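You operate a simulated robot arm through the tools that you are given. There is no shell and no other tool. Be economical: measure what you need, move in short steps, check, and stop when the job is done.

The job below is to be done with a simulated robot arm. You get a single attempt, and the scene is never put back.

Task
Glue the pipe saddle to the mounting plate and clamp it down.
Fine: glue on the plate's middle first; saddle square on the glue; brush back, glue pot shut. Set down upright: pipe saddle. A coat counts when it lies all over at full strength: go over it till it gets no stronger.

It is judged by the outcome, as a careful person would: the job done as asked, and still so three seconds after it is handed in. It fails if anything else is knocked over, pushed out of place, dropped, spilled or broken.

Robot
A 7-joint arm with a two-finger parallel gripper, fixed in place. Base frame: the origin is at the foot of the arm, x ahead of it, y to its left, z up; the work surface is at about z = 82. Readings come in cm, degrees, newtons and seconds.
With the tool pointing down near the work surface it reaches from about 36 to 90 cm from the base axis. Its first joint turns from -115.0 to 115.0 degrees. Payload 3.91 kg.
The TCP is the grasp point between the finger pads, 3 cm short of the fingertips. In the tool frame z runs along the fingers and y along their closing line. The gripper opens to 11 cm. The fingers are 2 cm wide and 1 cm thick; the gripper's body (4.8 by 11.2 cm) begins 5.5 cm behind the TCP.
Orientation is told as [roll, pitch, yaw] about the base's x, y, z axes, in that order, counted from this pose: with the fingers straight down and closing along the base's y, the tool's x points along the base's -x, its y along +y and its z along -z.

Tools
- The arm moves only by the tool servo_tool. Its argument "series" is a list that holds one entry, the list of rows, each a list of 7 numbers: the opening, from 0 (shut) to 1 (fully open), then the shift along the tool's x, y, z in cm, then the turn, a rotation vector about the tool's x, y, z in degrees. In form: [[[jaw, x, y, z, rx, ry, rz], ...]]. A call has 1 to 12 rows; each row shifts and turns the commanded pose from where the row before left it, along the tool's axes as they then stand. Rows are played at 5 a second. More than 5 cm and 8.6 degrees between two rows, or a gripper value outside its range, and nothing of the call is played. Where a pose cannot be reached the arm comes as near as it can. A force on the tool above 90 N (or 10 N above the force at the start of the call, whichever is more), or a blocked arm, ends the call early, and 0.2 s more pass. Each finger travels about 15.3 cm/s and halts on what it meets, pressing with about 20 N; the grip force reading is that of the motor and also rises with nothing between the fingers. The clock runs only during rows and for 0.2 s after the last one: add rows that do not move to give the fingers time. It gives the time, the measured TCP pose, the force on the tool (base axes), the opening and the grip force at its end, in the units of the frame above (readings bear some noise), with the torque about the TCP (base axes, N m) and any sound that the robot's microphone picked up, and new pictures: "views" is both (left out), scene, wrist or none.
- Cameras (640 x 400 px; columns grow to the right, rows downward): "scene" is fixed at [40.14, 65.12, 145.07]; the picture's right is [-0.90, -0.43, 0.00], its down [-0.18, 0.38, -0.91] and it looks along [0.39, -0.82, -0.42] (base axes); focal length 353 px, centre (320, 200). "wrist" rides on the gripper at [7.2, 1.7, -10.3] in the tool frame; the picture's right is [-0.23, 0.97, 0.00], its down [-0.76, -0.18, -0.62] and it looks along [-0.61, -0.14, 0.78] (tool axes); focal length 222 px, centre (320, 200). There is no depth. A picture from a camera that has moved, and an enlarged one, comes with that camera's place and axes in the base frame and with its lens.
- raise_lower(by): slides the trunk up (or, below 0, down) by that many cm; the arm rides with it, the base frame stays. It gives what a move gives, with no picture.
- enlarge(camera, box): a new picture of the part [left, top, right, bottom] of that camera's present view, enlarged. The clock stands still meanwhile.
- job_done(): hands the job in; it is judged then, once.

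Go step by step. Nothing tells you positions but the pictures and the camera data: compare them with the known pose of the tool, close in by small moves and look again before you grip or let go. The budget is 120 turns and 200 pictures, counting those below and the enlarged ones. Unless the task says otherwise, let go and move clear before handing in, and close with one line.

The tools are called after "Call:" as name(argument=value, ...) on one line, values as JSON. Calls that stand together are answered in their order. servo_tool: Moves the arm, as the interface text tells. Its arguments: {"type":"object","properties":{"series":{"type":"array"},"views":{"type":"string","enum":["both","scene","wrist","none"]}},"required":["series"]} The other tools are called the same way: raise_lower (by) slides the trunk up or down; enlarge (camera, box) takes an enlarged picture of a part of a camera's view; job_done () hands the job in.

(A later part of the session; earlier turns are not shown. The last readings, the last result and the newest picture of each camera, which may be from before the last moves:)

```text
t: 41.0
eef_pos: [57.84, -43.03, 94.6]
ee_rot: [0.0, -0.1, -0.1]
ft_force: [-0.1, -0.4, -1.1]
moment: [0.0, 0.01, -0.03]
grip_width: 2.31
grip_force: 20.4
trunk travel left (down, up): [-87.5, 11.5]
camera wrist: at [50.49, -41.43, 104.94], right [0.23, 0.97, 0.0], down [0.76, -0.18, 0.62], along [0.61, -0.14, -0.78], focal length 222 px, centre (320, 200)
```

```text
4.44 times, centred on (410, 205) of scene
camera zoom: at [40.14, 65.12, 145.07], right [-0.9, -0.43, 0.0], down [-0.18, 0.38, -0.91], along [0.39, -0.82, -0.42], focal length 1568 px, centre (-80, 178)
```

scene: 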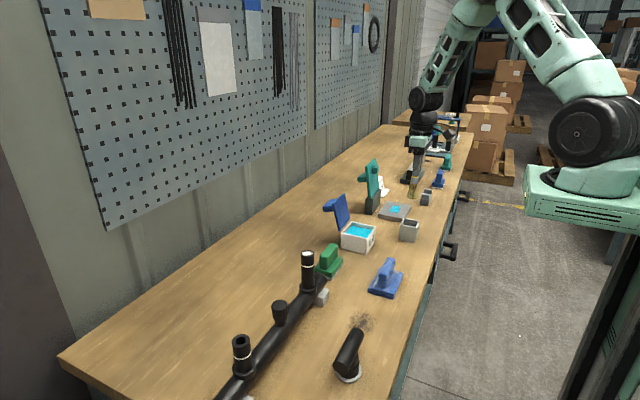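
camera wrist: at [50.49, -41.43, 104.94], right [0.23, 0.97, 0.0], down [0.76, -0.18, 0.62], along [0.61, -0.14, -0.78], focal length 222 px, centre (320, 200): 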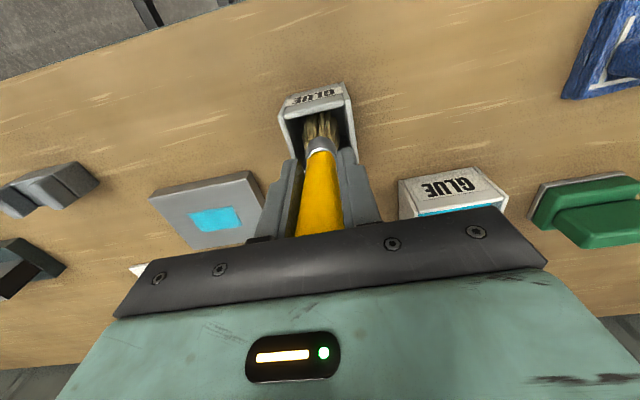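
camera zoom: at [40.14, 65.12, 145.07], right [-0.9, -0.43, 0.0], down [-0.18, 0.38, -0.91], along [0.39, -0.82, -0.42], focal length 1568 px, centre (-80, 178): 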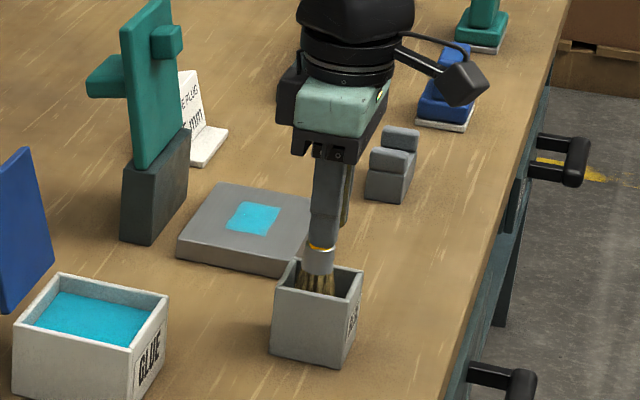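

No contact yet; the tip should be about 1 cm above the bottom. Lowering 0.9 more slowly, then checking force.

Call:
servo_tool(series=[[[0, 0, 0, 0.3, 0, 0, 0], [0, 0, 0, 0.3, 0, 0, 0], [0, 0, 0, 0.3, 0, 0, 0], [0, 0, 0, 0, 0, 0, 0]]], views="none")

```text
t: 42.0
eef_pos: [57.96, -43.0, 93.65]
ee_rot: [0.0, -0.1, 0.1]
ft_force: [0.4, -0.5, -0.8]
moment: [-0.02, 0.0, 0.01]
grip_width: 2.32
grip_force: 19.6
trunk travel left (down, up): [-87.5, 11.5]
```

Call:
servo_tool(series=[[[0, 0, 0, 0.2, 0, 0, 0], [0, 0, 0, 0.2, 0, 0, 0], [0, 0, 0, 0.2, 0, 0, 0], [0, 0, 0, 0, 0, 0, 0]]], views="none")

Call:
enlarge(camera="scene", box=[385, 190, 435, 250])

```text
t: 43.0
eef_pos: [57.93, -43.03, 93.13]
ee_rot: [0.1, 0.0, 0.0]
ft_force: [1.0, -0.1, -0.8]
moment: [0.01, -0.01, -0.01]
grip_width: 2.34
grip_force: 20.1
trunk travel left (down, up): [-87.5, 11.5]
```

```text
6.67 times, centred on (410, 220) of scene
camera zoom: at [40.14, 65.12, 145.07], right [-0.9, -0.43, 0.0], down [-0.18, 0.38, -0.91], along [0.39, -0.82, -0.42], focal length 2352 px, centre (-280, 67)
```

zoom: 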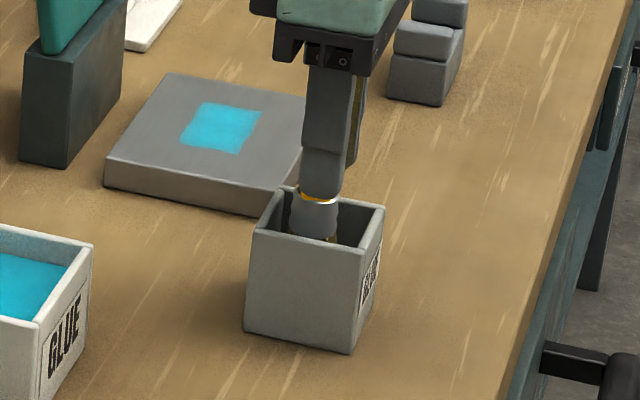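

The ferrule is within ~0.3 cm of its original height. Lowering 0.25 more, then releasing and rising.

Call:
servo_tool(series=[[[0, 0, 0, 0.25, 0, 0, 0], [0, 0, 0, 0, 0, 0, 0], [0.1, 0, 0, 0, 0, 0, 0], [0.3, 0, 0, 0, 0, 0, 0], [0.45, 0, 0, 0, 0, 0, 0], [0.45, 0, 0, 0, 0, 0, 0], [0.45, 0, 0, -3, 0, 0, 0], [0.45, 0, 0, -4, 0, 0, 0], [0.45, 0, 0, -4, 0, 0, 0], [0.45, 0, 0, -4, 0, 0, 0], [0.45, 0, 0, 0, 0, 0, 0]]])

Call:
enlarge(camera="scene", box=[330, 150, 450, 250])

```text
t: 45.4
eef_pos: [57.9, -42.82, 107.82]
ee_rot: [0.0, 0.0, 0.0]
ft_force: [-0.3, 0.5, 0.4]
moment: [0.01, 0.04, -0.03]
grip_width: 4.95
grip_force: 0.0
trunk travel left (down, up): [-87.5, 11.5]
camera wrist: at [50.48, -41.35, 118.2], right [0.23, 0.97, 0.0], down [0.76, -0.18, 0.62], along [0.61, -0.14, -0.78], focal length 222 px, centre (320, 200)
```

scene: 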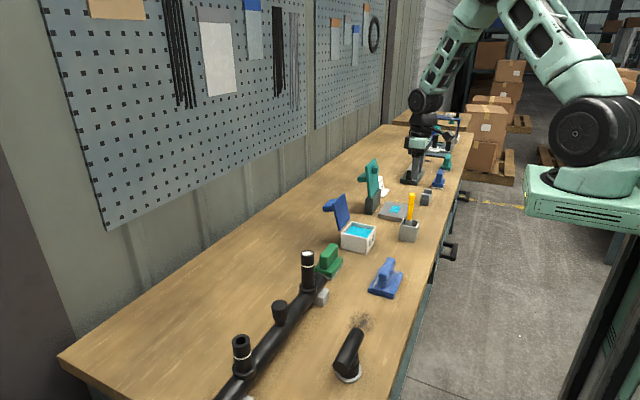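
wrist: 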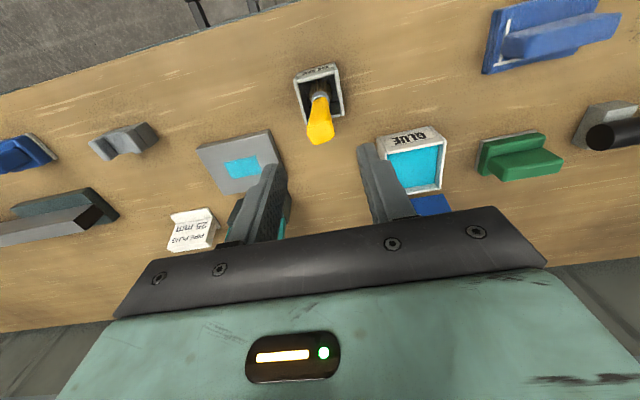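

```text
4.00 times, centred on (390, 200) of scene
camera zoom: at [40.14, 65.12, 145.07], right [-0.9, -0.43, 0.0], down [-0.18, 0.38, -0.91], along [0.39, -0.82, -0.42], focal length 1411 px, centre (40, 200)
```

zoom: 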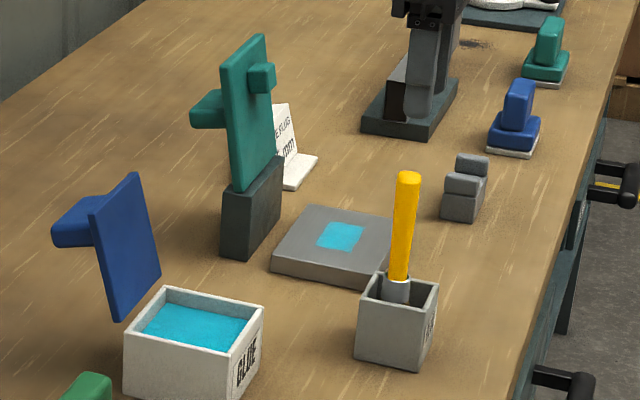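

Brush is back upright. Next, move above the saddle (about (58,-75)) for a closer look and a reach check.

Call:
servo_tool(series=[[[0.9, 0, -4, 0, 0, 0, 0], [0.9, 0, -4, 0, 0, 0, 0], [0.9, 0, -4, 0, 0, 0, 0], [0.9, 0, -4, 0, 0, 0, 0], [0.9, 0, -4, 0, 0, 0, 0], [0.9, 0, -4, 0, 0, 0, 0], [0.9, 0, -4, 0, 0, 0, 0], [0.9, 0, -4, 0, 0, 0, 0], [0.9, 0, 0, 0, 0, 0, 0], [0.9, 0, 0, 0, 0, 0, 0]]])

Call:
enlarge(camera="wrist", box=[240, 40, 400, 160])

```text
t: 47.6
eef_pos: [58.1, -74.94, 107.81]
ee_rot: [0.1, -0.1, 0.0]
ft_force: [-0.7, 0.6, 0.1]
moment: [0.0, 0.01, -0.01]
grip_width: 9.89
grip_force: 0.0
trunk travel left (down, up): [-87.5, 11.5]
camera wrist: at [50.61, -73.22, 118.23], right [0.23, 0.97, 0.0], down [0.76, -0.18, 0.62], along [0.61, -0.14, -0.78], focal length 222 px, centre (320, 200)
```

scene: 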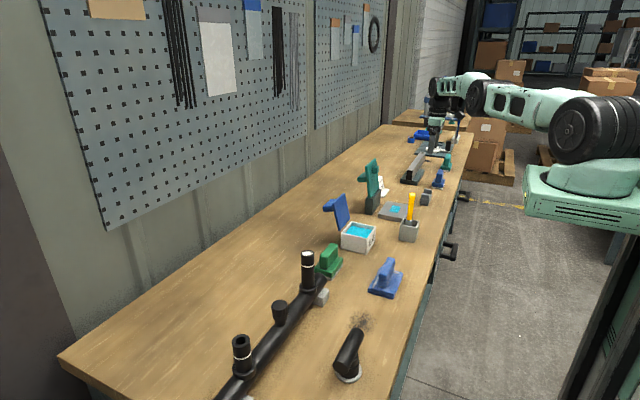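
wrist: 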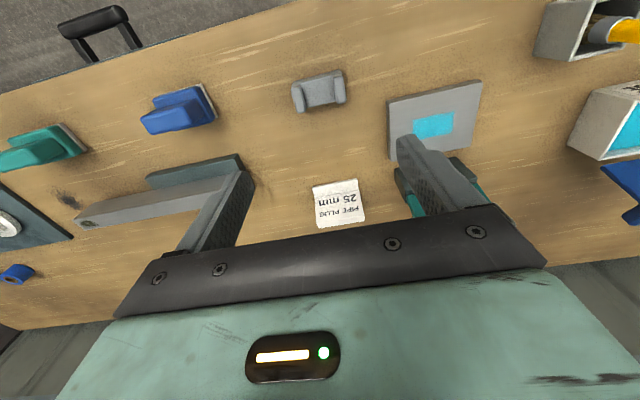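

```text
3.33 times, centred on (320, 100) of wrist
camera zoom: at [50.61, -73.22, 118.23], right [0.23, 0.97, 0.0], down [0.76, -0.18, 0.62], along [0.61, -0.14, -0.78], focal length 740 px, centre (320, 533)
```

zoom: 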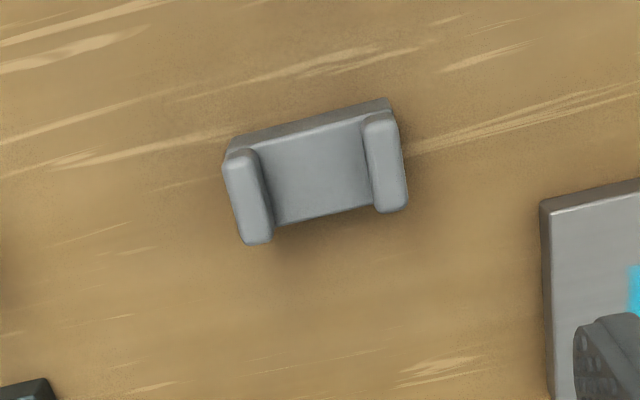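

The saddle is at (57.8,-75.0), its length along y, square to the base axes. I'll lower the trunk to keep this comfortable arm posture, then check.

Call:
raise_lower(by=-14)

Call:
servo_tool(series=[[[0.9, 0.2, 0, 0, 0, 0, 0], [0.9, 0, 0, 0, 0, 0, 0]]])

```text
t: 49.3
eef_pos: [58.04, -74.9, 93.82]
ee_rot: [-0.1, 0.0, 0.0]
ft_force: [-0.7, 1.0, 0.3]
moment: [-0.01, -0.03, 0.01]
grip_width: 9.94
grip_force: 0.1
trunk travel left (down, up): [-73.5, 25.5]
```

```text
t: 49.9
eef_pos: [57.81, -74.74, 93.97]
ee_rot: [-0.1, 0.0, 0.1]
ft_force: [0.5, 0.4, -0.3]
moment: [-0.03, 0.03, -0.04]
grip_width: 9.9
grip_force: 0.2
trunk travel left (down, up): [-73.5, 25.5]
camera wrist: at [50.4, -73.16, 104.27], right [0.23, 0.97, 0.0], down [0.76, -0.18, 0.62], along [0.61, -0.14, -0.78], focal length 222 px, centre (320, 200)
```

scene: 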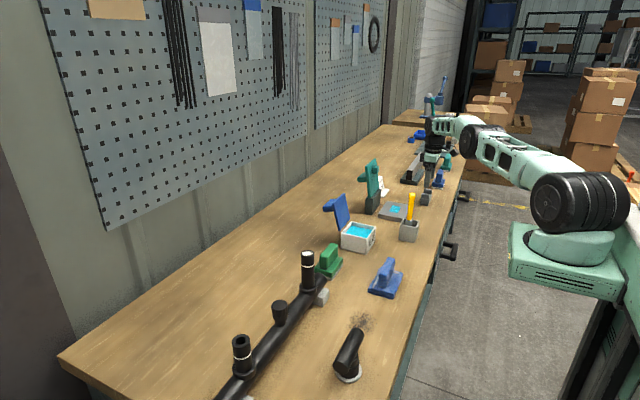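
wrist: 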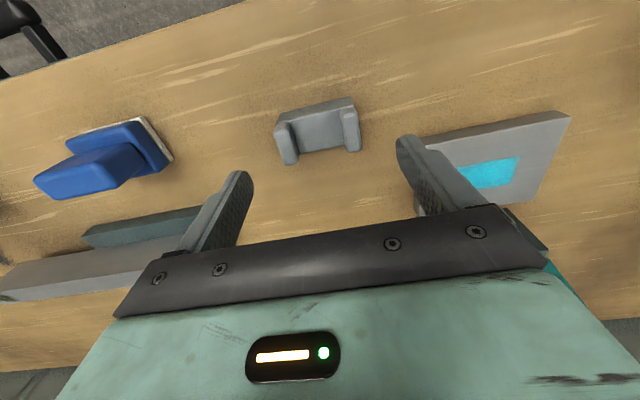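

Fingers straddle the saddle with clearance. Lowering to z≈86 and gripping gently.

Call:
raise_lower(by=-7.8)

Call:
servo_tool(series=[[[0.9, 0.1, -0.15, 0, 0, 0, 0], [0.9, 0, 0, 0, 0, 0, 0]]])

Call:
enlarge(camera="scene", box=[400, 160, 460, 220])

```text
t: 51.0
eef_pos: [57.82, -74.75, 86.07]
ee_rot: [-0.1, 0.0, 0.0]
ft_force: [0.2, -0.5, -0.7]
moment: [0.0, 0.0, -0.01]
grip_width: 9.91
grip_force: 0.1
trunk travel left (down, up): [-65.7, 33.3]
```

```text
t: 51.6
eef_pos: [57.77, -74.95, 86.14]
ee_rot: [-0.1, 0.0, 0.0]
ft_force: [0.4, 0.0, -0.9]
moment: [-0.04, -0.01, 0.01]
grip_width: 9.92
grip_force: 0.0
trunk travel left (down, up): [-65.7, 33.3]
camera wrist: at [50.32, -73.31, 96.49], right [0.23, 0.97, 0.0], down [0.76, -0.18, 0.62], along [0.61, -0.14, -0.78], focal length 222 px, centre (320, 200)
```

scene: 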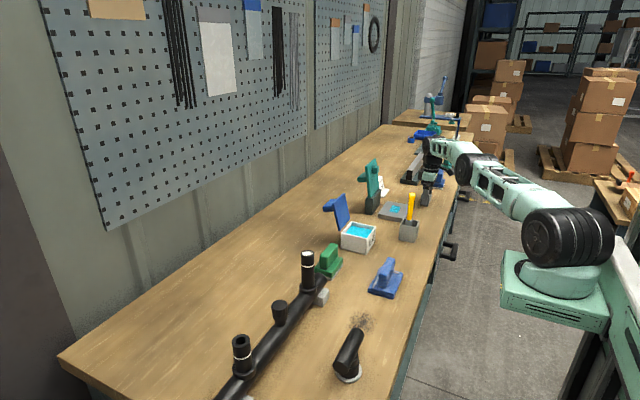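
wrist: 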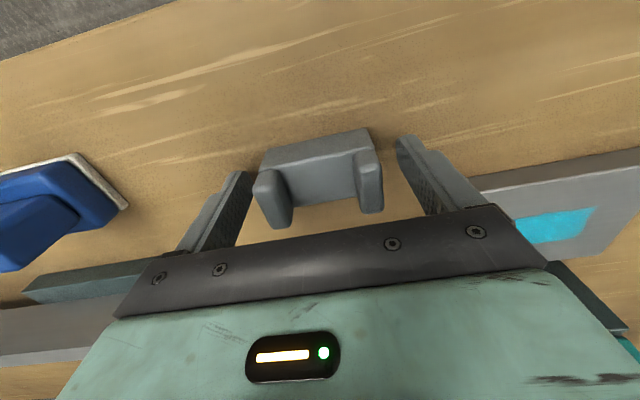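

```text
6.67 times, centred on (430, 190) of scene
camera zoom: at [40.14, 65.12, 145.07], right [-0.9, -0.43, 0.0], down [-0.18, 0.38, -0.91], along [0.39, -0.82, -0.42], focal length 2352 px, centre (-413, 267)
```

zoom: 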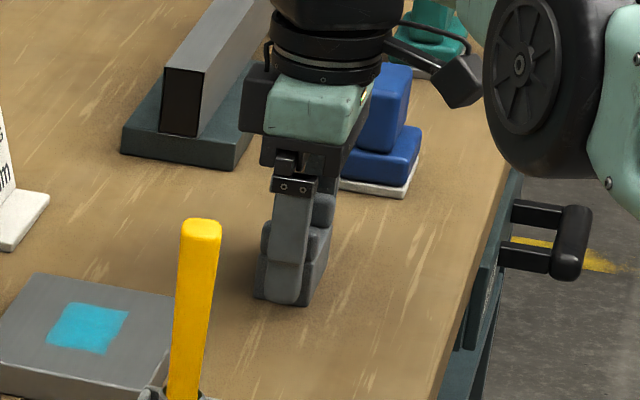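

Positioned around it. Closing the grip.

Call:
servo_tool(series=[[[0.75, 0, 0, 0, 0, 0, 0], [0.65, 0, 0, 0, 0, 0, 0], [0.55, 0, 0, 0, 0, 0, 0], [0.4, 0, 0, 0, 0, 0, 0], [0.2, 0, 0, 0, 0, 0, 0], [0.0, 0, 0, 0, 0, 0, 0], [0.0, 0, 0, 0, 0, 0, 0]]], views="wrist")

```text
t: 53.2
eef_pos: [57.75, -74.8, 86.04]
ee_rot: [0.0, -0.1, 0.0]
ft_force: [0.0, 0.0, 0.4]
moment: [0.04, 0.01, -0.01]
grip_width: 6.98
grip_force: 19.8
trunk travel left (down, up): [-65.7, 33.3]
camera wrist: at [50.32, -73.3, 96.47], right [0.23, 0.97, 0.0], down [0.76, -0.18, 0.62], along [0.61, -0.14, -0.78], focal length 222 px, centre (320, 200)
```

wrist: 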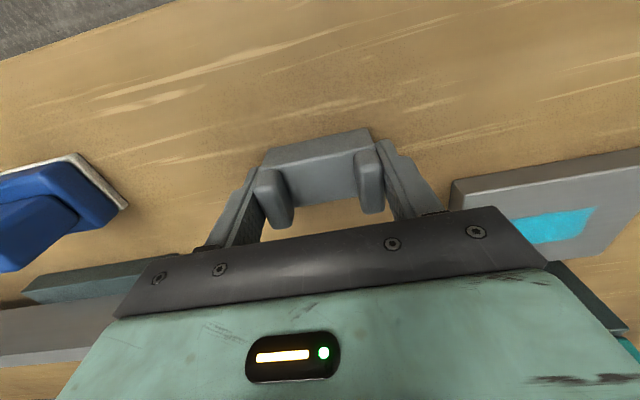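

Saddle gripped (7.0 cm). Lifting 6 cm by the trunk and carrying it over the plate.

Call:
raise_lower(by=6.5)

Call:
servo_tool(series=[[[0, -2.2, 3.9, 0, 0, 0, 0], [0, -2.3, 3.9, 0, 0, 0, 0], [0, -2.3, 3.9, 0, 0, 0, 0], [0, -2.3, 4.0, 0, 0, 0, 0], [0, 0, 0, 0, 0, 0, 0], [0, 0, 0, 0, 0, 0, 0]]])

Call:
enlarge(camera="scene", box=[350, 150, 430, 230])

```text
t: 54.3
eef_pos: [57.68, -74.87, 92.58]
ee_rot: [0.0, 0.0, 0.1]
ft_force: [1.2, -0.1, -1.0]
moment: [0.01, -0.02, -0.02]
grip_width: 6.95
grip_force: 20.2
trunk travel left (down, up): [-72.2, 26.8]
```

```text
t: 55.7
eef_pos: [66.87, -59.17, 92.46]
ee_rot: [-0.1, 0.0, 0.0]
ft_force: [-0.9, 0.2, -0.8]
moment: [0.0, 0.0, 0.0]
grip_width: 6.99
grip_force: 20.3
trunk travel left (down, up): [-72.2, 26.8]
camera wrist: at [59.44, -57.54, 102.88], right [0.23, 0.97, 0.0], down [0.76, -0.18, 0.62], along [0.61, -0.14, -0.78], focal length 222 px, centre (320, 200)
```

scene: 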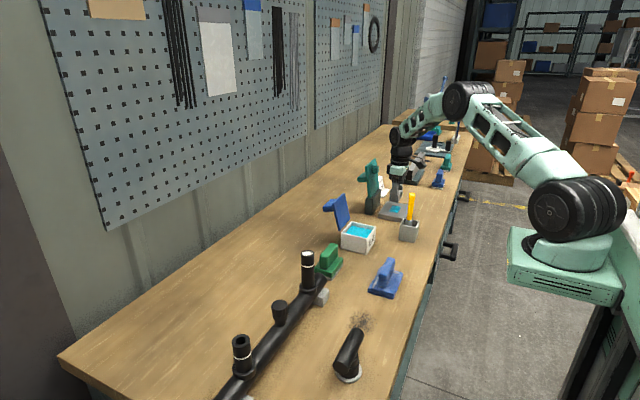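
wrist: 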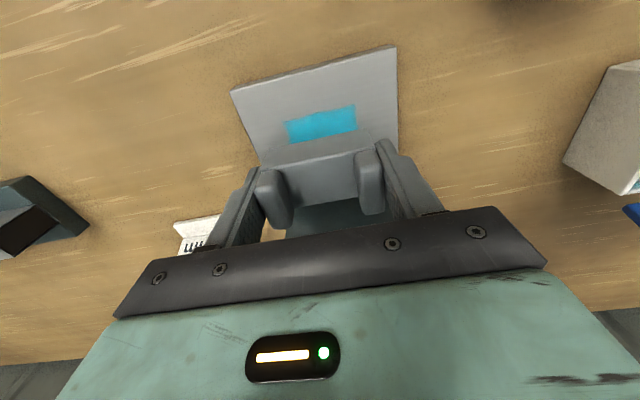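

```text
5.00 times, centred on (390, 190) of scene
camera zoom: at [40.14, 65.12, 145.07], right [-0.9, -0.43, 0.0], down [-0.18, 0.38, -0.91], along [0.39, -0.82, -0.42], focal length 1764 px, centre (-30, 250)
```

zoom: 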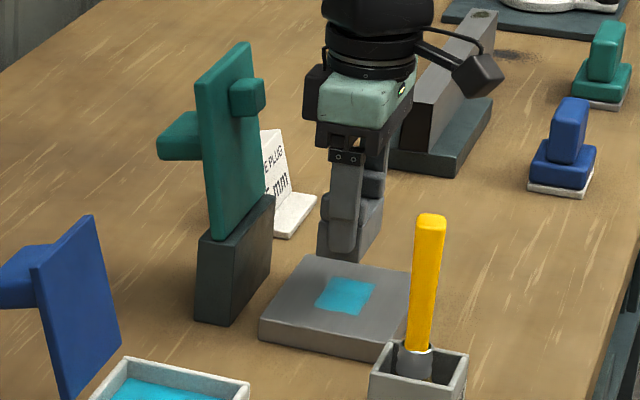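

Saddle and patch line up to within ~2 mm; shifting +0.2 in y and lowering to just above the plate.

Call:
servo_tool(series=[[[0, 0, 0.2, 2.0, 0, 0, 0], [0, 0, 0, 1.5, 0, 0, 0], [0, 0, 0, 0.7, 0, 0, 0], [0, 0, 0, 0, 0, 0, 0]]], views="wrist")

Call:
enlarge(camera="scene", box=[370, 180, 420, 225])

```text
t: 56.7
eef_pos: [66.93, -58.94, 88.36]
ee_rot: [0.0, 0.0, 0.1]
ft_force: [0.1, -0.6, -0.6]
moment: [-0.03, -0.02, 0.06]
grip_width: 6.98
grip_force: 19.6
trunk travel left (down, up): [-72.2, 26.8]
camera wrist: at [59.43, -57.4, 98.75], right [0.23, 0.97, 0.0], down [0.76, -0.18, 0.62], along [0.61, -0.14, -0.78], focal length 222 px, centre (320, 200)
```

wrist: 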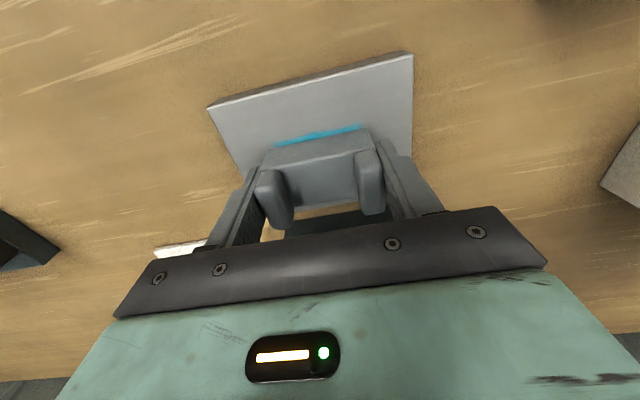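

```text
8.89 times, centred on (395, 202) of scene
camera zoom: at [40.14, 65.12, 145.07], right [-0.9, -0.43, 0.0], down [-0.18, 0.38, -0.91], along [0.39, -0.82, -0.42], focal length 3136 px, centre (-347, 178)
```

zoom: 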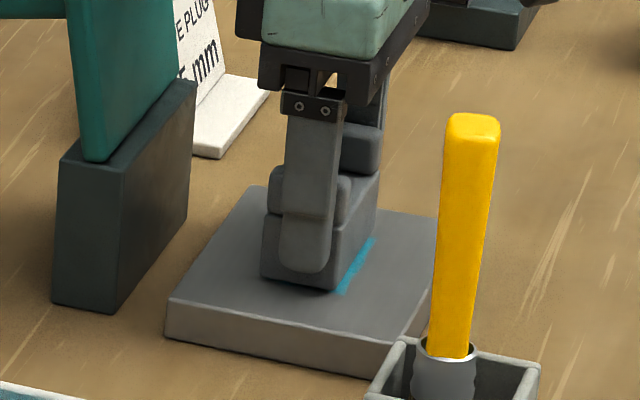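

The glue strip shows ~0.3 cm on the -x side, so I'll shift the saddle -0.3 in x, then down gently until contact.

Call:
servo_tool(series=[[[0, 0.3, 0.1, 0, 0, 0, 0], [0, 0, 0, 0.2, 0, 0, 0], [0, 0, 0, 0.2, 0, 0, 0], [0, 0, 0, 0, 0, 0, 0]]], views="wrist")

Call:
enlarge(camera="scene", box=[370, 180, 420, 225])

Call:
enlarge(camera="wrist", box=[240, 90, 400, 190])

```text
t: 57.7
eef_pos: [66.58, -58.94, 88.06]
ee_rot: [-0.1, -0.1, 0.1]
ft_force: [-1.9, 0.5, 9.1]
moment: [0.28, 0.1, 0.03]
grip_width: 6.95
grip_force: 19.8
trunk travel left (down, up): [-72.2, 26.8]
camera wrist: at [59.11, -57.3, 98.46], right [0.23, 0.97, 0.0], down [0.76, -0.18, 0.62], along [0.61, -0.14, -0.78], focal length 222 px, centre (320, 200)
```

wrist: 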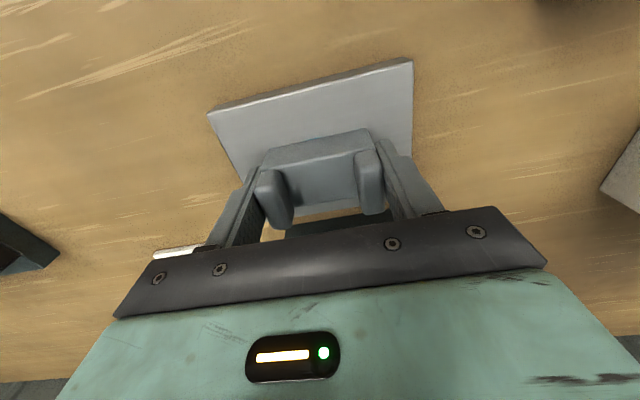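

```text
8.89 times, centred on (395, 202) of scene
camera zoom: at [40.14, 65.12, 145.07], right [-0.9, -0.43, 0.0], down [-0.18, 0.38, -0.91], along [0.39, -0.82, -0.42], focal length 3136 px, centre (-347, 178)
```

zoom: 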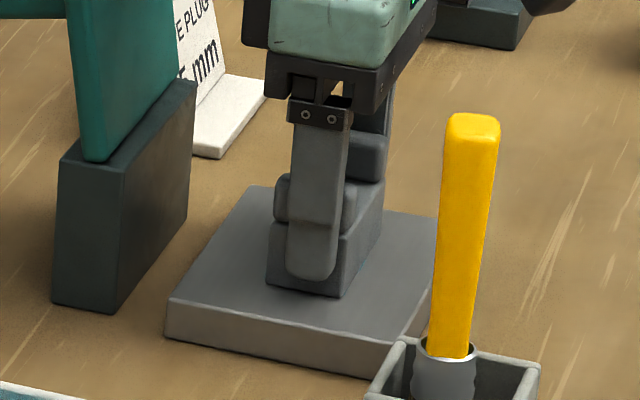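

```text
4.00 times, centred on (320, 140) of wrist
camera zoom: at [59.11, -57.3, 98.46], right [0.23, 0.97, 0.0], down [0.76, -0.18, 0.62], along [0.61, -0.14, -0.78], focal length 888 px, centre (320, 440)
```

zoom: 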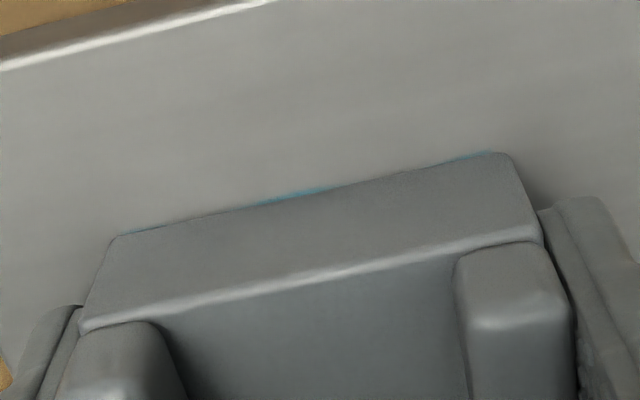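

Contact felt (9 N) with the saddle covering the glue, edge on edge. Releasing and lifting clear.

Call:
servo_tool(series=[[[0.7, 0, 0, 0, 0, 0, 0], [0.8, 0, 0, 0, 0, 0, 0], [0.85, 0, 0, 0, 0, 0, 0], [0.85, 0, 0, -2, 0, 0, 0], [0.85, 0, 0, -3, 0, 0, 0], [0.85, 1, 0, -4, 0, 0, 0], [0.85, 3, 0, -4, 0, 0, 0], [0.85, 4, 0, -3, 0, 0, 0], [0.85, 4, 0, -2, 0, 0, 0], [0.85, 0, 0, 0, 0, 0, 0]]])

Call:
enlarge(camera="scene", box=[360, 150, 430, 230])

Call:
enlarge(camera="wrist", box=[240, 80, 440, 220])

```text
t: 59.9
eef_pos: [54.3, -58.88, 106.02]
ee_rot: [-0.1, -0.2, 0.1]
ft_force: [0.7, 0.3, 0.5]
moment: [0.0, 0.03, -0.02]
grip_width: 9.35
grip_force: 0.0
trunk travel left (down, up): [-72.2, 26.8]
camera wrist: at [46.96, -57.34, 116.43], right [0.23, 0.97, 0.0], down [0.76, -0.18, 0.62], along [0.61, -0.14, -0.78], focal length 222 px, centre (320, 200)
```

scene: 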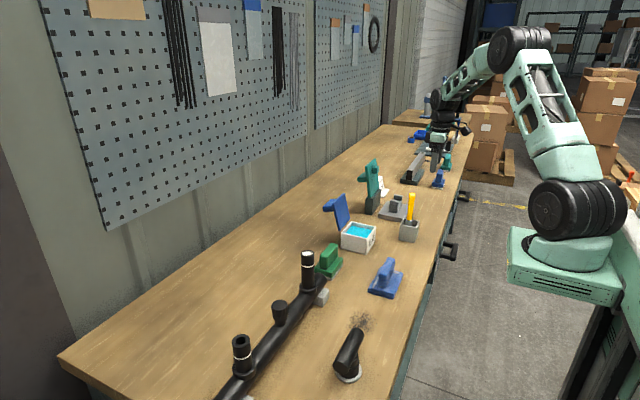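
wrist: 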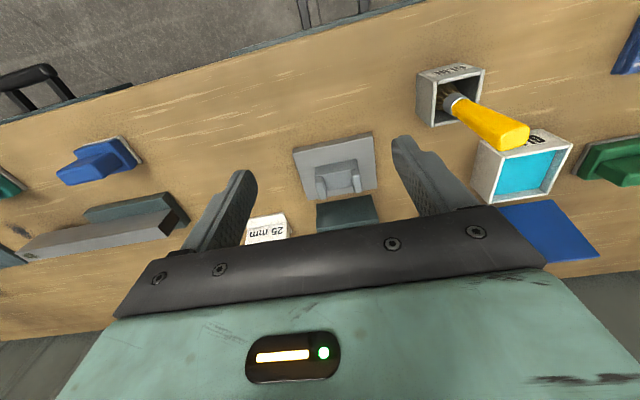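

```text
5.00 times, centred on (395, 190) of scene
camera zoom: at [40.14, 65.12, 145.07], right [-0.9, -0.43, 0.0], down [-0.18, 0.38, -0.91], along [0.39, -0.82, -0.42], focal length 1764 px, centre (-55, 250)
```

zoom: 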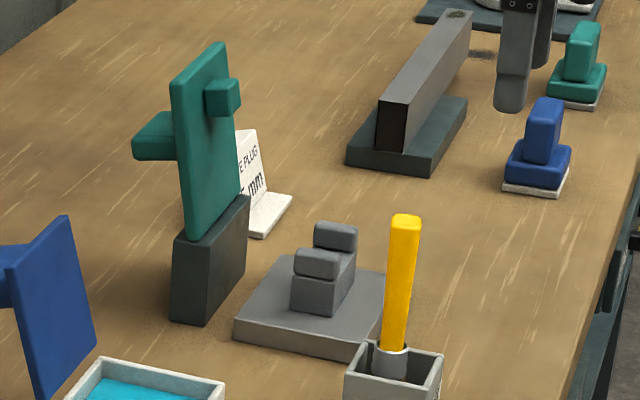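

```text
2.86 times, centred on (340, 150) of wrist
camera zoom: at [46.96, -57.34, 116.43], right [0.23, 0.97, 0.0], down [0.76, -0.18, 0.62], along [0.61, -0.14, -0.78], focal length 635 px, centre (263, 343)
```

zoom: 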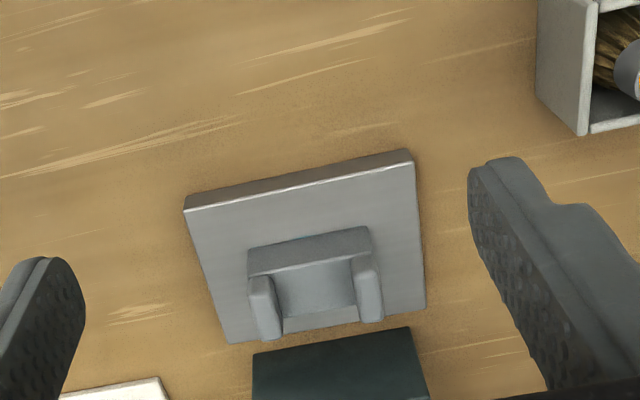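

The saddle sits square on the glue. The clamp's flap is an upright panel (x≈76–78, y≈-64…-54, top z≈102) hinged at its block. I'll close the fingers and test reach over it, to push it down from behind.

Call:
raise_lower(by=10)

Call:
servo_tool(series=[[[0, -4, 0.5, 0, 0, 0, 0], [0, -4.5, 0.5, 0, 0, 0, 0], [0, -4.5, 0.5, 0, 0, 0, 0], [0, -4.5, 0.4, 0, 0, 0, 0], [0, -4.5, 0.4, 0, 0, 0, 0], [0, -4.2, 0.4, 0, 0, 0, 0], [0, 0, 0, 0, 0, 0, 0], [0, 0, 0, 0, 0, 0, 0]]])

Call:
enlarge(camera="scene", box=[330, 120, 430, 220])

```text
t: 61.2
eef_pos: [54.5, -58.94, 115.97]
ee_rot: [0.0, 0.0, 0.0]
ft_force: [0.2, -0.2, 0.6]
moment: [0.04, 0.0, 0.04]
grip_width: 9.36
grip_force: 0.1
trunk travel left (down, up): [-82.2, 16.8]
```

```text
t: 63.0
eef_pos: [79.08, -55.12, 115.73]
ee_rot: [0.0, 0.0, 0.0]
ft_force: [-0.8, -0.2, -0.4]
moment: [-0.02, -0.02, 0.0]
grip_width: 0.04
grip_force: 20.3
out of reach, approached as far as the arm can: row 6
trunk travel left (down, up): [-82.2, 16.8]
camera wrist: at [71.64, -53.44, 126.15], right [0.23, 0.97, 0.0], down [0.76, -0.18, 0.62], along [0.61, -0.14, -0.78], focal length 222 px, centre (320, 200)
```

scene: 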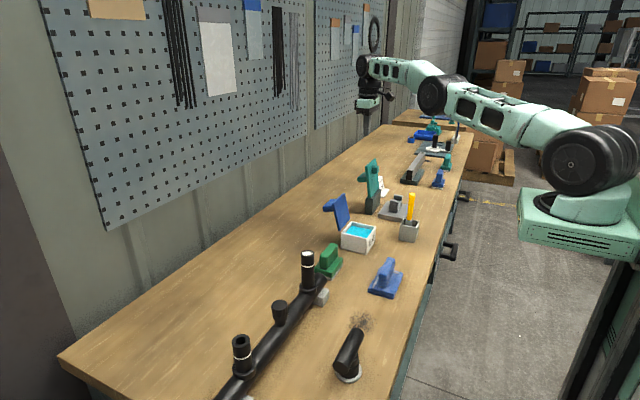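
wrist: 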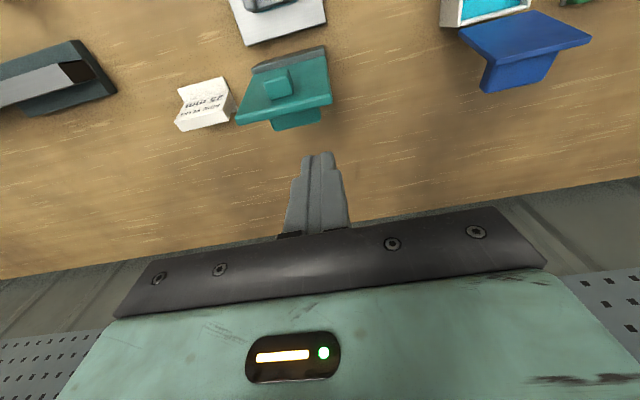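

```text
4.00 times, centred on (380, 170) of scene
camera zoom: at [40.14, 65.12, 145.07], right [-0.9, -0.43, 0.0], down [-0.18, 0.38, -0.91], along [0.39, -0.82, -0.42], focal length 1411 px, centre (80, 320)
```

zoom: 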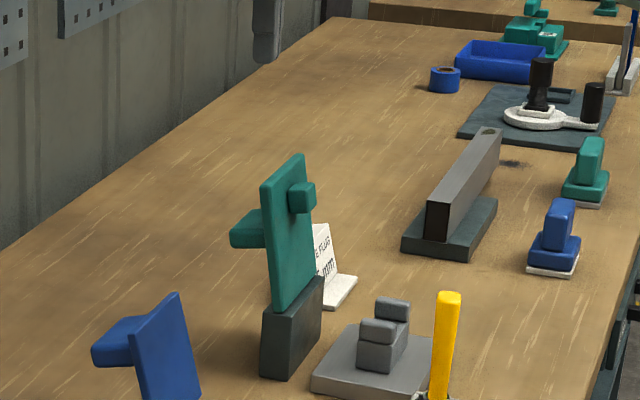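

Tool-down reach ends at x≈79 there; I'd like x≈80.6 behind the panel (back face x≈78.2). Tilting the fingers outward 21° brings the wrist in, so I'll do that high up and check.

Call:
servo_tool(series=[[[0, 0, 0, 0, 0, -7, 0], [0, 0, 0, 0, 0, -7, 0], [0, 0, 0, 0, 0, -7, 0], [0, -1.4, -0.4, 0.54, 0, 0, 0], [0, 0, 0, 0, 0, 0, 0], [0, 0, 0, 0, 0, 0, 0]]])

```text
t: 64.4
eef_pos: [80.58, -55.61, 115.75]
ee_rot: [-0.1, -21.0, 0.0]
ft_force: [0.6, -0.1, 0.6]
moment: [-0.03, -0.04, -0.02]
grip_width: 0.0
grip_force: 19.3
trunk travel left (down, up): [-82.2, 16.8]
camera wrist: at [69.89, -54.0, 122.83], right [0.21, 0.97, 0.08], down [0.49, -0.18, 0.86], along [0.85, -0.14, -0.51], focal length 222 px, centre (320, 200)
```

scene: 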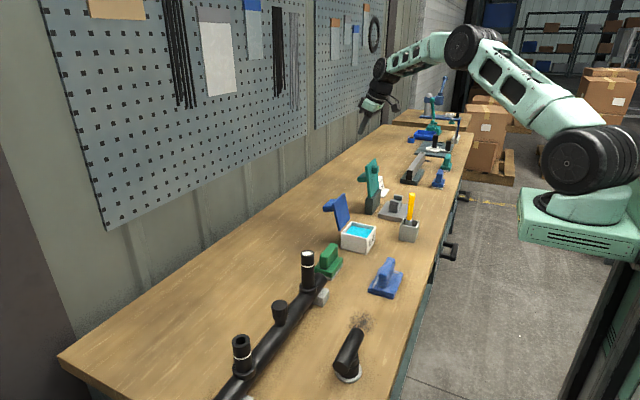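
wrist: 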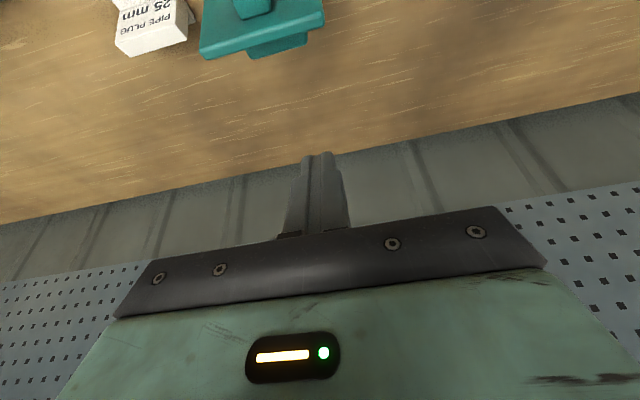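

Good margin now. Shifting to y=-57 and lowering behind the panel with the trunk, in two steps.

Call:
servo_tool(series=[[[0, -0.2, -1.4, 0.1, 0, 0, 0], [0, 0, 0, 0, 0, 0, 0]]], views="none")

Call:
raise_lower(by=-9.5)

Call:
enlarge(camera="scene", box=[330, 120, 430, 220])

Call:
enlarge(camera="wrist", box=[160, 0, 420, 160])

```text
t: 65.0
eef_pos: [80.77, -56.96, 115.61]
ee_rot: [-0.1, -21.0, 0.1]
ft_force: [0.2, -0.8, 0.4]
moment: [0.03, 0.01, 0.01]
grip_width: 0.01
grip_force: 20.4
trunk travel left (down, up): [-82.2, 16.8]
```

```text
t: 66.3
eef_pos: [80.73, -57.08, 106.2]
ee_rot: [0.0, -21.0, -0.1]
ft_force: [1.0, -0.5, -0.4]
moment: [-0.02, 0.01, 0.02]
grip_width: 0.0
grip_force: 19.5
trunk travel left (down, up): [-72.7, 26.3]
```

```text
4.00 times, centred on (380, 170) of scene
camera zoom: at [40.14, 65.12, 145.07], right [-0.9, -0.43, 0.0], down [-0.18, 0.38, -0.91], along [0.39, -0.82, -0.42], focal length 1411 px, centre (80, 320)
```

zoom: 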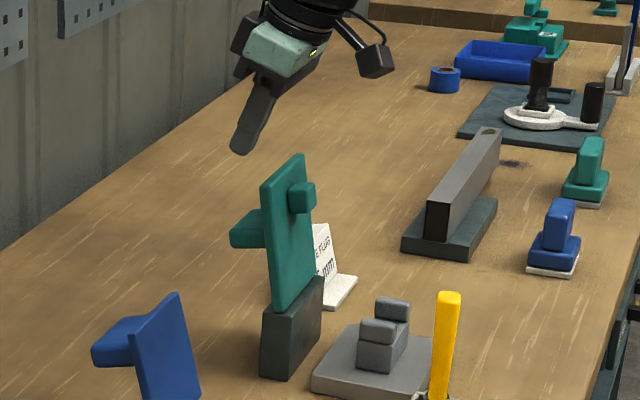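

```text
2.46 times, centred on (290, 80) of wrist
camera zoom: at [70.11, -55.39, 113.31], right [0.21, 0.97, 0.08], down [0.49, -0.18, 0.86], along [0.85, -0.14, -0.51], focal length 547 px, centre (394, 495)
```

zoom: 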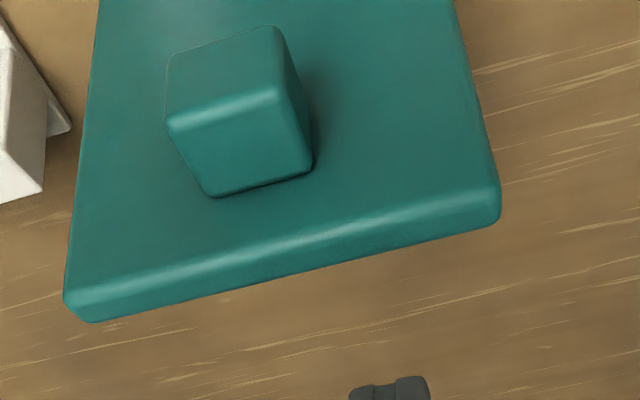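

Finger is behind the panel line. Lowering 4.6 cm more so the tip overlaps the panel top by ~3 cm without touching the handle.

Call:
raise_lower(by=-4.6)

Call:
enlarge(camera="scene", box=[340, 130, 410, 200])

Call:
enlarge(camera="wrist", box=[160, 0, 420, 160])

```text
t: 67.2
eef_pos: [80.75, -56.86, 101.64]
ee_rot: [-0.1, -21.0, -0.1]
ft_force: [0.3, -0.1, -0.2]
moment: [-0.02, 0.0, 0.01]
grip_width: 0.02
grip_force: 19.7
trunk travel left (down, up): [-68.1, 30.9]
```

```text
5.71 times, centred on (375, 165) of scene
camera zoom: at [40.14, 65.12, 145.07], right [-0.9, -0.43, 0.0], down [-0.18, 0.38, -0.91], along [0.39, -0.82, -0.42], focal length 2016 px, centre (6, 400)
```

zoom: 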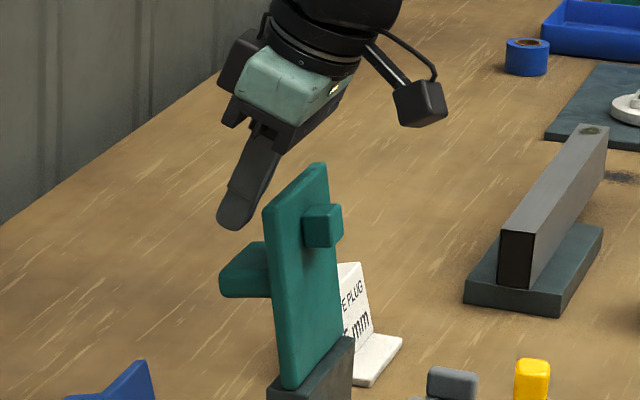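

```text
2.46 times, centred on (290, 80) of wrist
camera zoom: at [70.11, -55.39, 108.7], right [0.21, 0.97, 0.08], down [0.49, -0.18, 0.86], along [0.85, -0.14, -0.51], focal length 547 px, centre (394, 495)
```

zoom: 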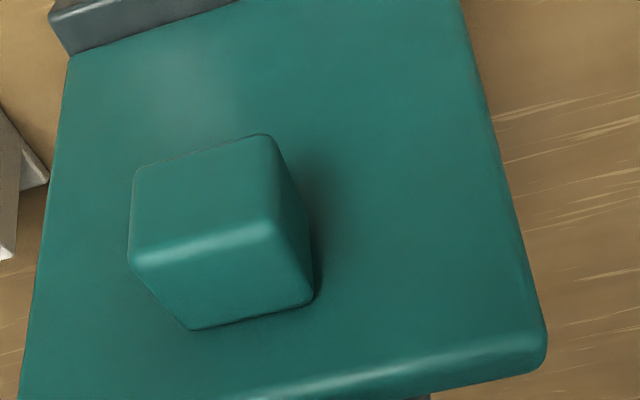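

Finger is behind the panel. Pushing it toward -x along an arc to about 30° past vertical.

Call:
servo_tool(series=[[[0, 1.12, 0, -0.66, 0, 0, 0], [0, 1.12, 0, -0.66, 0, 0, 0], [0, 1.12, 0, -0.66, 0, 0, 0], [0, 1.26, 0, -0.27, 0, 0, 0], [0, 1.26, 0, -0.27, 0, 0, 0], [0, 1.26, 0, -0.27, 0, 0, 0], [0, 1.26, 0, -0.27, 0, 0, 0]]])

Call:
enlarge(camera="scene", box=[340, 130, 430, 220])

```text
t: 68.8
eef_pos: [71.91, -56.87, 101.48]
ee_rot: [-0.1, -21.1, 0.1]
ft_force: [0.0, 0.9, 0.1]
moment: [0.03, 0.01, -0.01]
grip_width: 0.0
grip_force: 19.5
trunk travel left (down, up): [-68.1, 30.9]
camera wrist: at [61.23, -55.33, 108.51], right [0.21, 0.97, 0.08], down [0.49, -0.18, 0.86], along [0.85, -0.14, -0.51], focal length 222 px, centre (320, 200)
```

scene: 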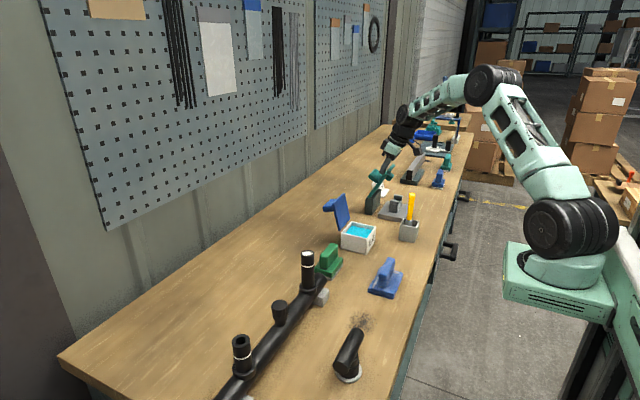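
wrist: 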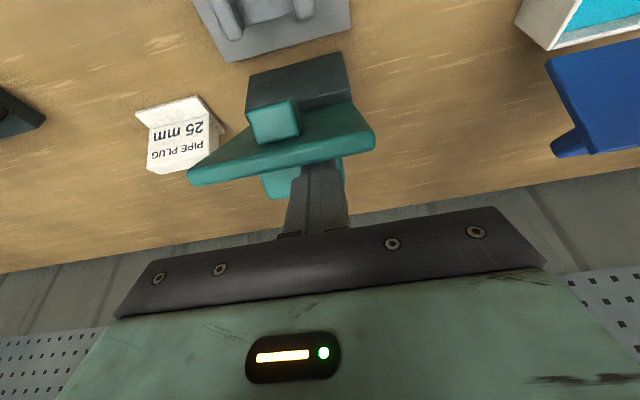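

```text
4.44 times, centred on (385, 175) of scene
camera zoom: at [40.14, 65.12, 145.07], right [-0.9, -0.43, 0.0], down [-0.18, 0.38, -0.91], along [0.39, -0.82, -0.42], focal length 1568 px, centre (31, 311)
```

zoom: 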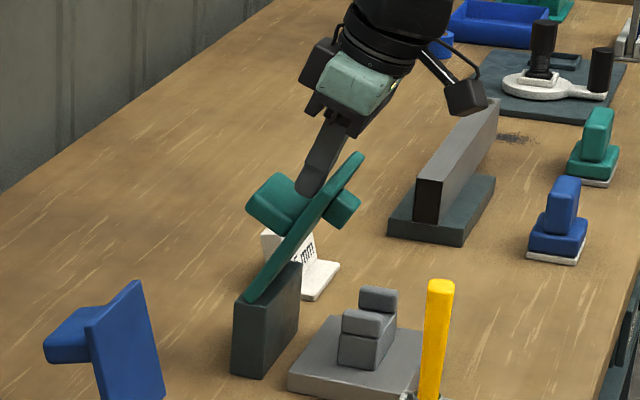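

The flap is following, about 40° over. Continuing the arc.

Call:
servo_tool(series=[[[0, 1.35, 0, 0.1, 0, 0, 0], [0, 1.35, 0, 0.2, 0, 0, 0], [0, 1.35, 0, 0.3, 0, 0, 0], [0, 1.35, 0, 0.33, 0, 0, 0]]], views="none")

Call:
enlarge(camera="scene", box=[340, 130, 430, 220])

```text
t: 69.8
eef_pos: [67.05, -57.09, 98.47]
ee_rot: [-0.1, -20.9, 0.0]
ft_force: [-0.1, -0.1, 0.0]
moment: [0.03, 0.0, 0.0]
grip_width: 0.0
grip_force: 20.2
trunk travel left (down, up): [-68.1, 30.9]
```

```text
4.44 times, centred on (385, 175) of scene
camera zoom: at [40.14, 65.12, 145.07], right [-0.9, -0.43, 0.0], down [-0.18, 0.38, -0.91], along [0.39, -0.82, -0.42], focal length 1568 px, centre (31, 311)
```

zoom: 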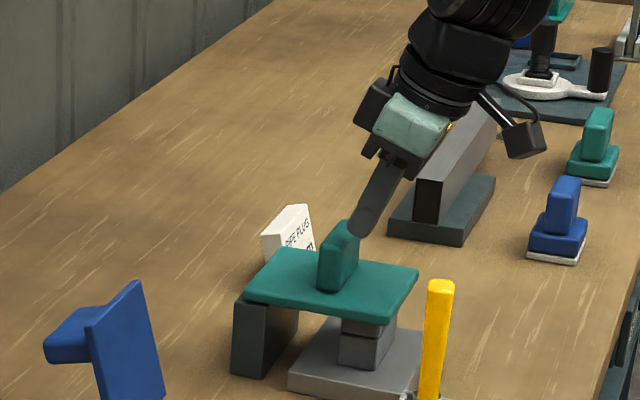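

The flap has swung down flat over the saddle. I'll press lightly on its outer end to make sure it's fully clamped.

Call:
servo_tool(series=[[[0, 1.4, -1.5, -0.55, 0, 0, 0], [0, 0.5, 0, 1.3, 0, 0, 0], [0, 0.5, 0, 1.3, 0, 0, 0], [0, 0.2, 0, 0.55, 0, 0, 0], [0, 0.2, 0, 0.55, 0, 0, 0], [0, 0.1, 0, 0.25, 0, 0, 0]]])

Call:
enlarge(camera="scene", box=[350, 150, 430, 230])

```text
t: 71.2
eef_pos: [65.57, -58.56, 94.49]
ee_rot: [-0.1, -21.0, 0.1]
ft_force: [0.1, -0.2, -0.3]
moment: [-0.01, -0.01, 0.01]
grip_width: 0.01
grip_force: 19.7
trunk travel left (down, up): [-68.1, 30.9]
camera wrist: at [54.99, -56.91, 101.54], right [0.21, 0.97, 0.08], down [0.49, -0.18, 0.86], along [0.85, -0.14, -0.51], focal length 222 px, centre (320, 200)
```

scene: 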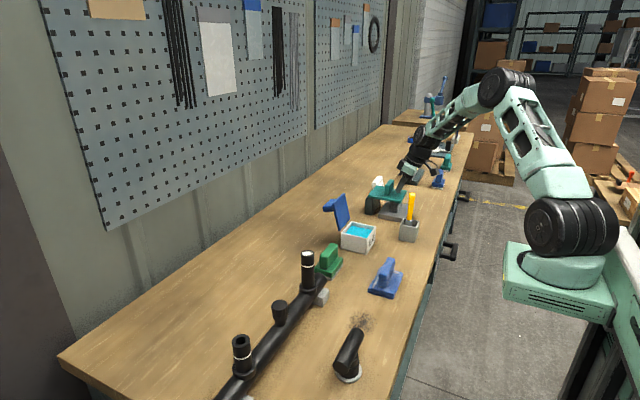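
wrist: 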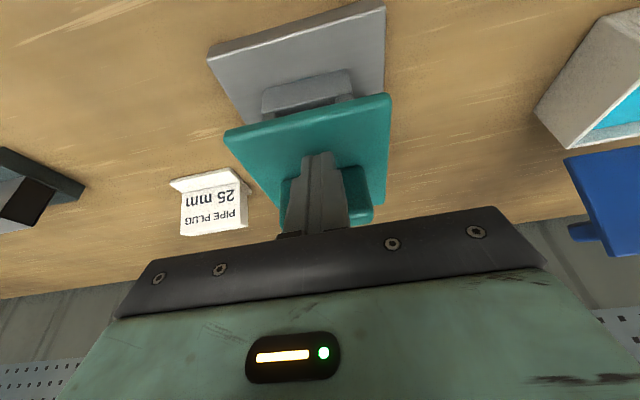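

```text
5.00 times, centred on (390, 190) of scene
camera zoom: at [40.14, 65.12, 145.07], right [-0.9, -0.43, 0.0], down [-0.18, 0.38, -0.91], along [0.39, -0.82, -0.42], focal length 1764 px, centre (-30, 250)
```

zoom: 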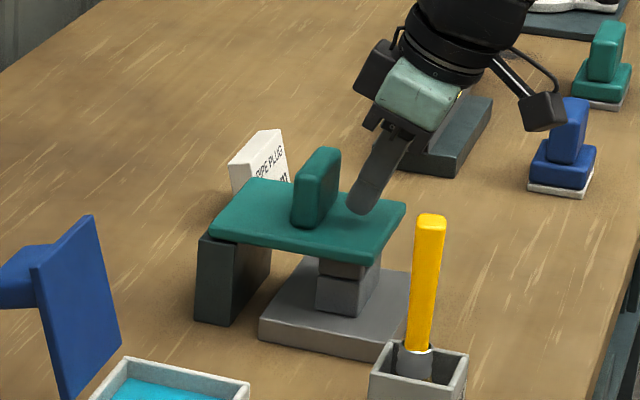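

Call:
servo_tool(series=[[[0, 0.14, 0, 0.37, 0, 0, 0], [0, 0.14, 0, 0.37, 0, 0, 0], [0, 0.11, 0, 0.28, 0, 0, 0], [0, 0.11, 0, 0.28, 0, 0, 0], [0, 0, 0, 0, 0, 0, 0]]], views="none")

Call:
enlarge(camera="scene", box=[350, 150, 430, 230])

```text
t: 72.4
eef_pos: [65.68, -58.5, 93.47]
ee_rot: [-0.4, -21.4, 0.2]
ft_force: [-4.1, 3.2, 35.3]
moment: [0.13, 0.11, 0.38]
grip_width: 0.0
grip_force: 20.1
trunk travel left (down, up): [-68.1, 30.9]
```

```text
5.00 times, centred on (390, 190) of scene
camera zoom: at [40.14, 65.12, 145.07], right [-0.9, -0.43, 0.0], down [-0.18, 0.38, -0.91], along [0.39, -0.82, -0.42], focal length 1764 px, centre (-30, 250)
```

zoom: 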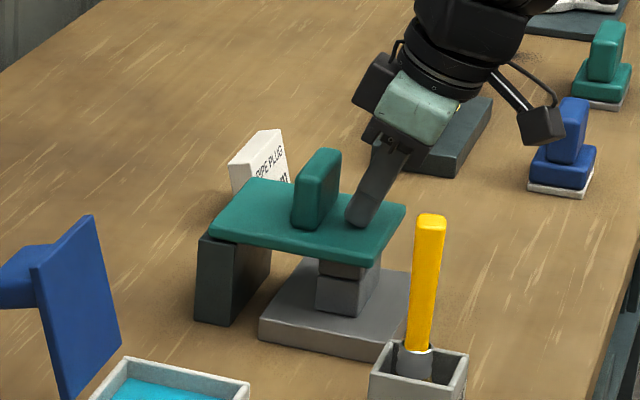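

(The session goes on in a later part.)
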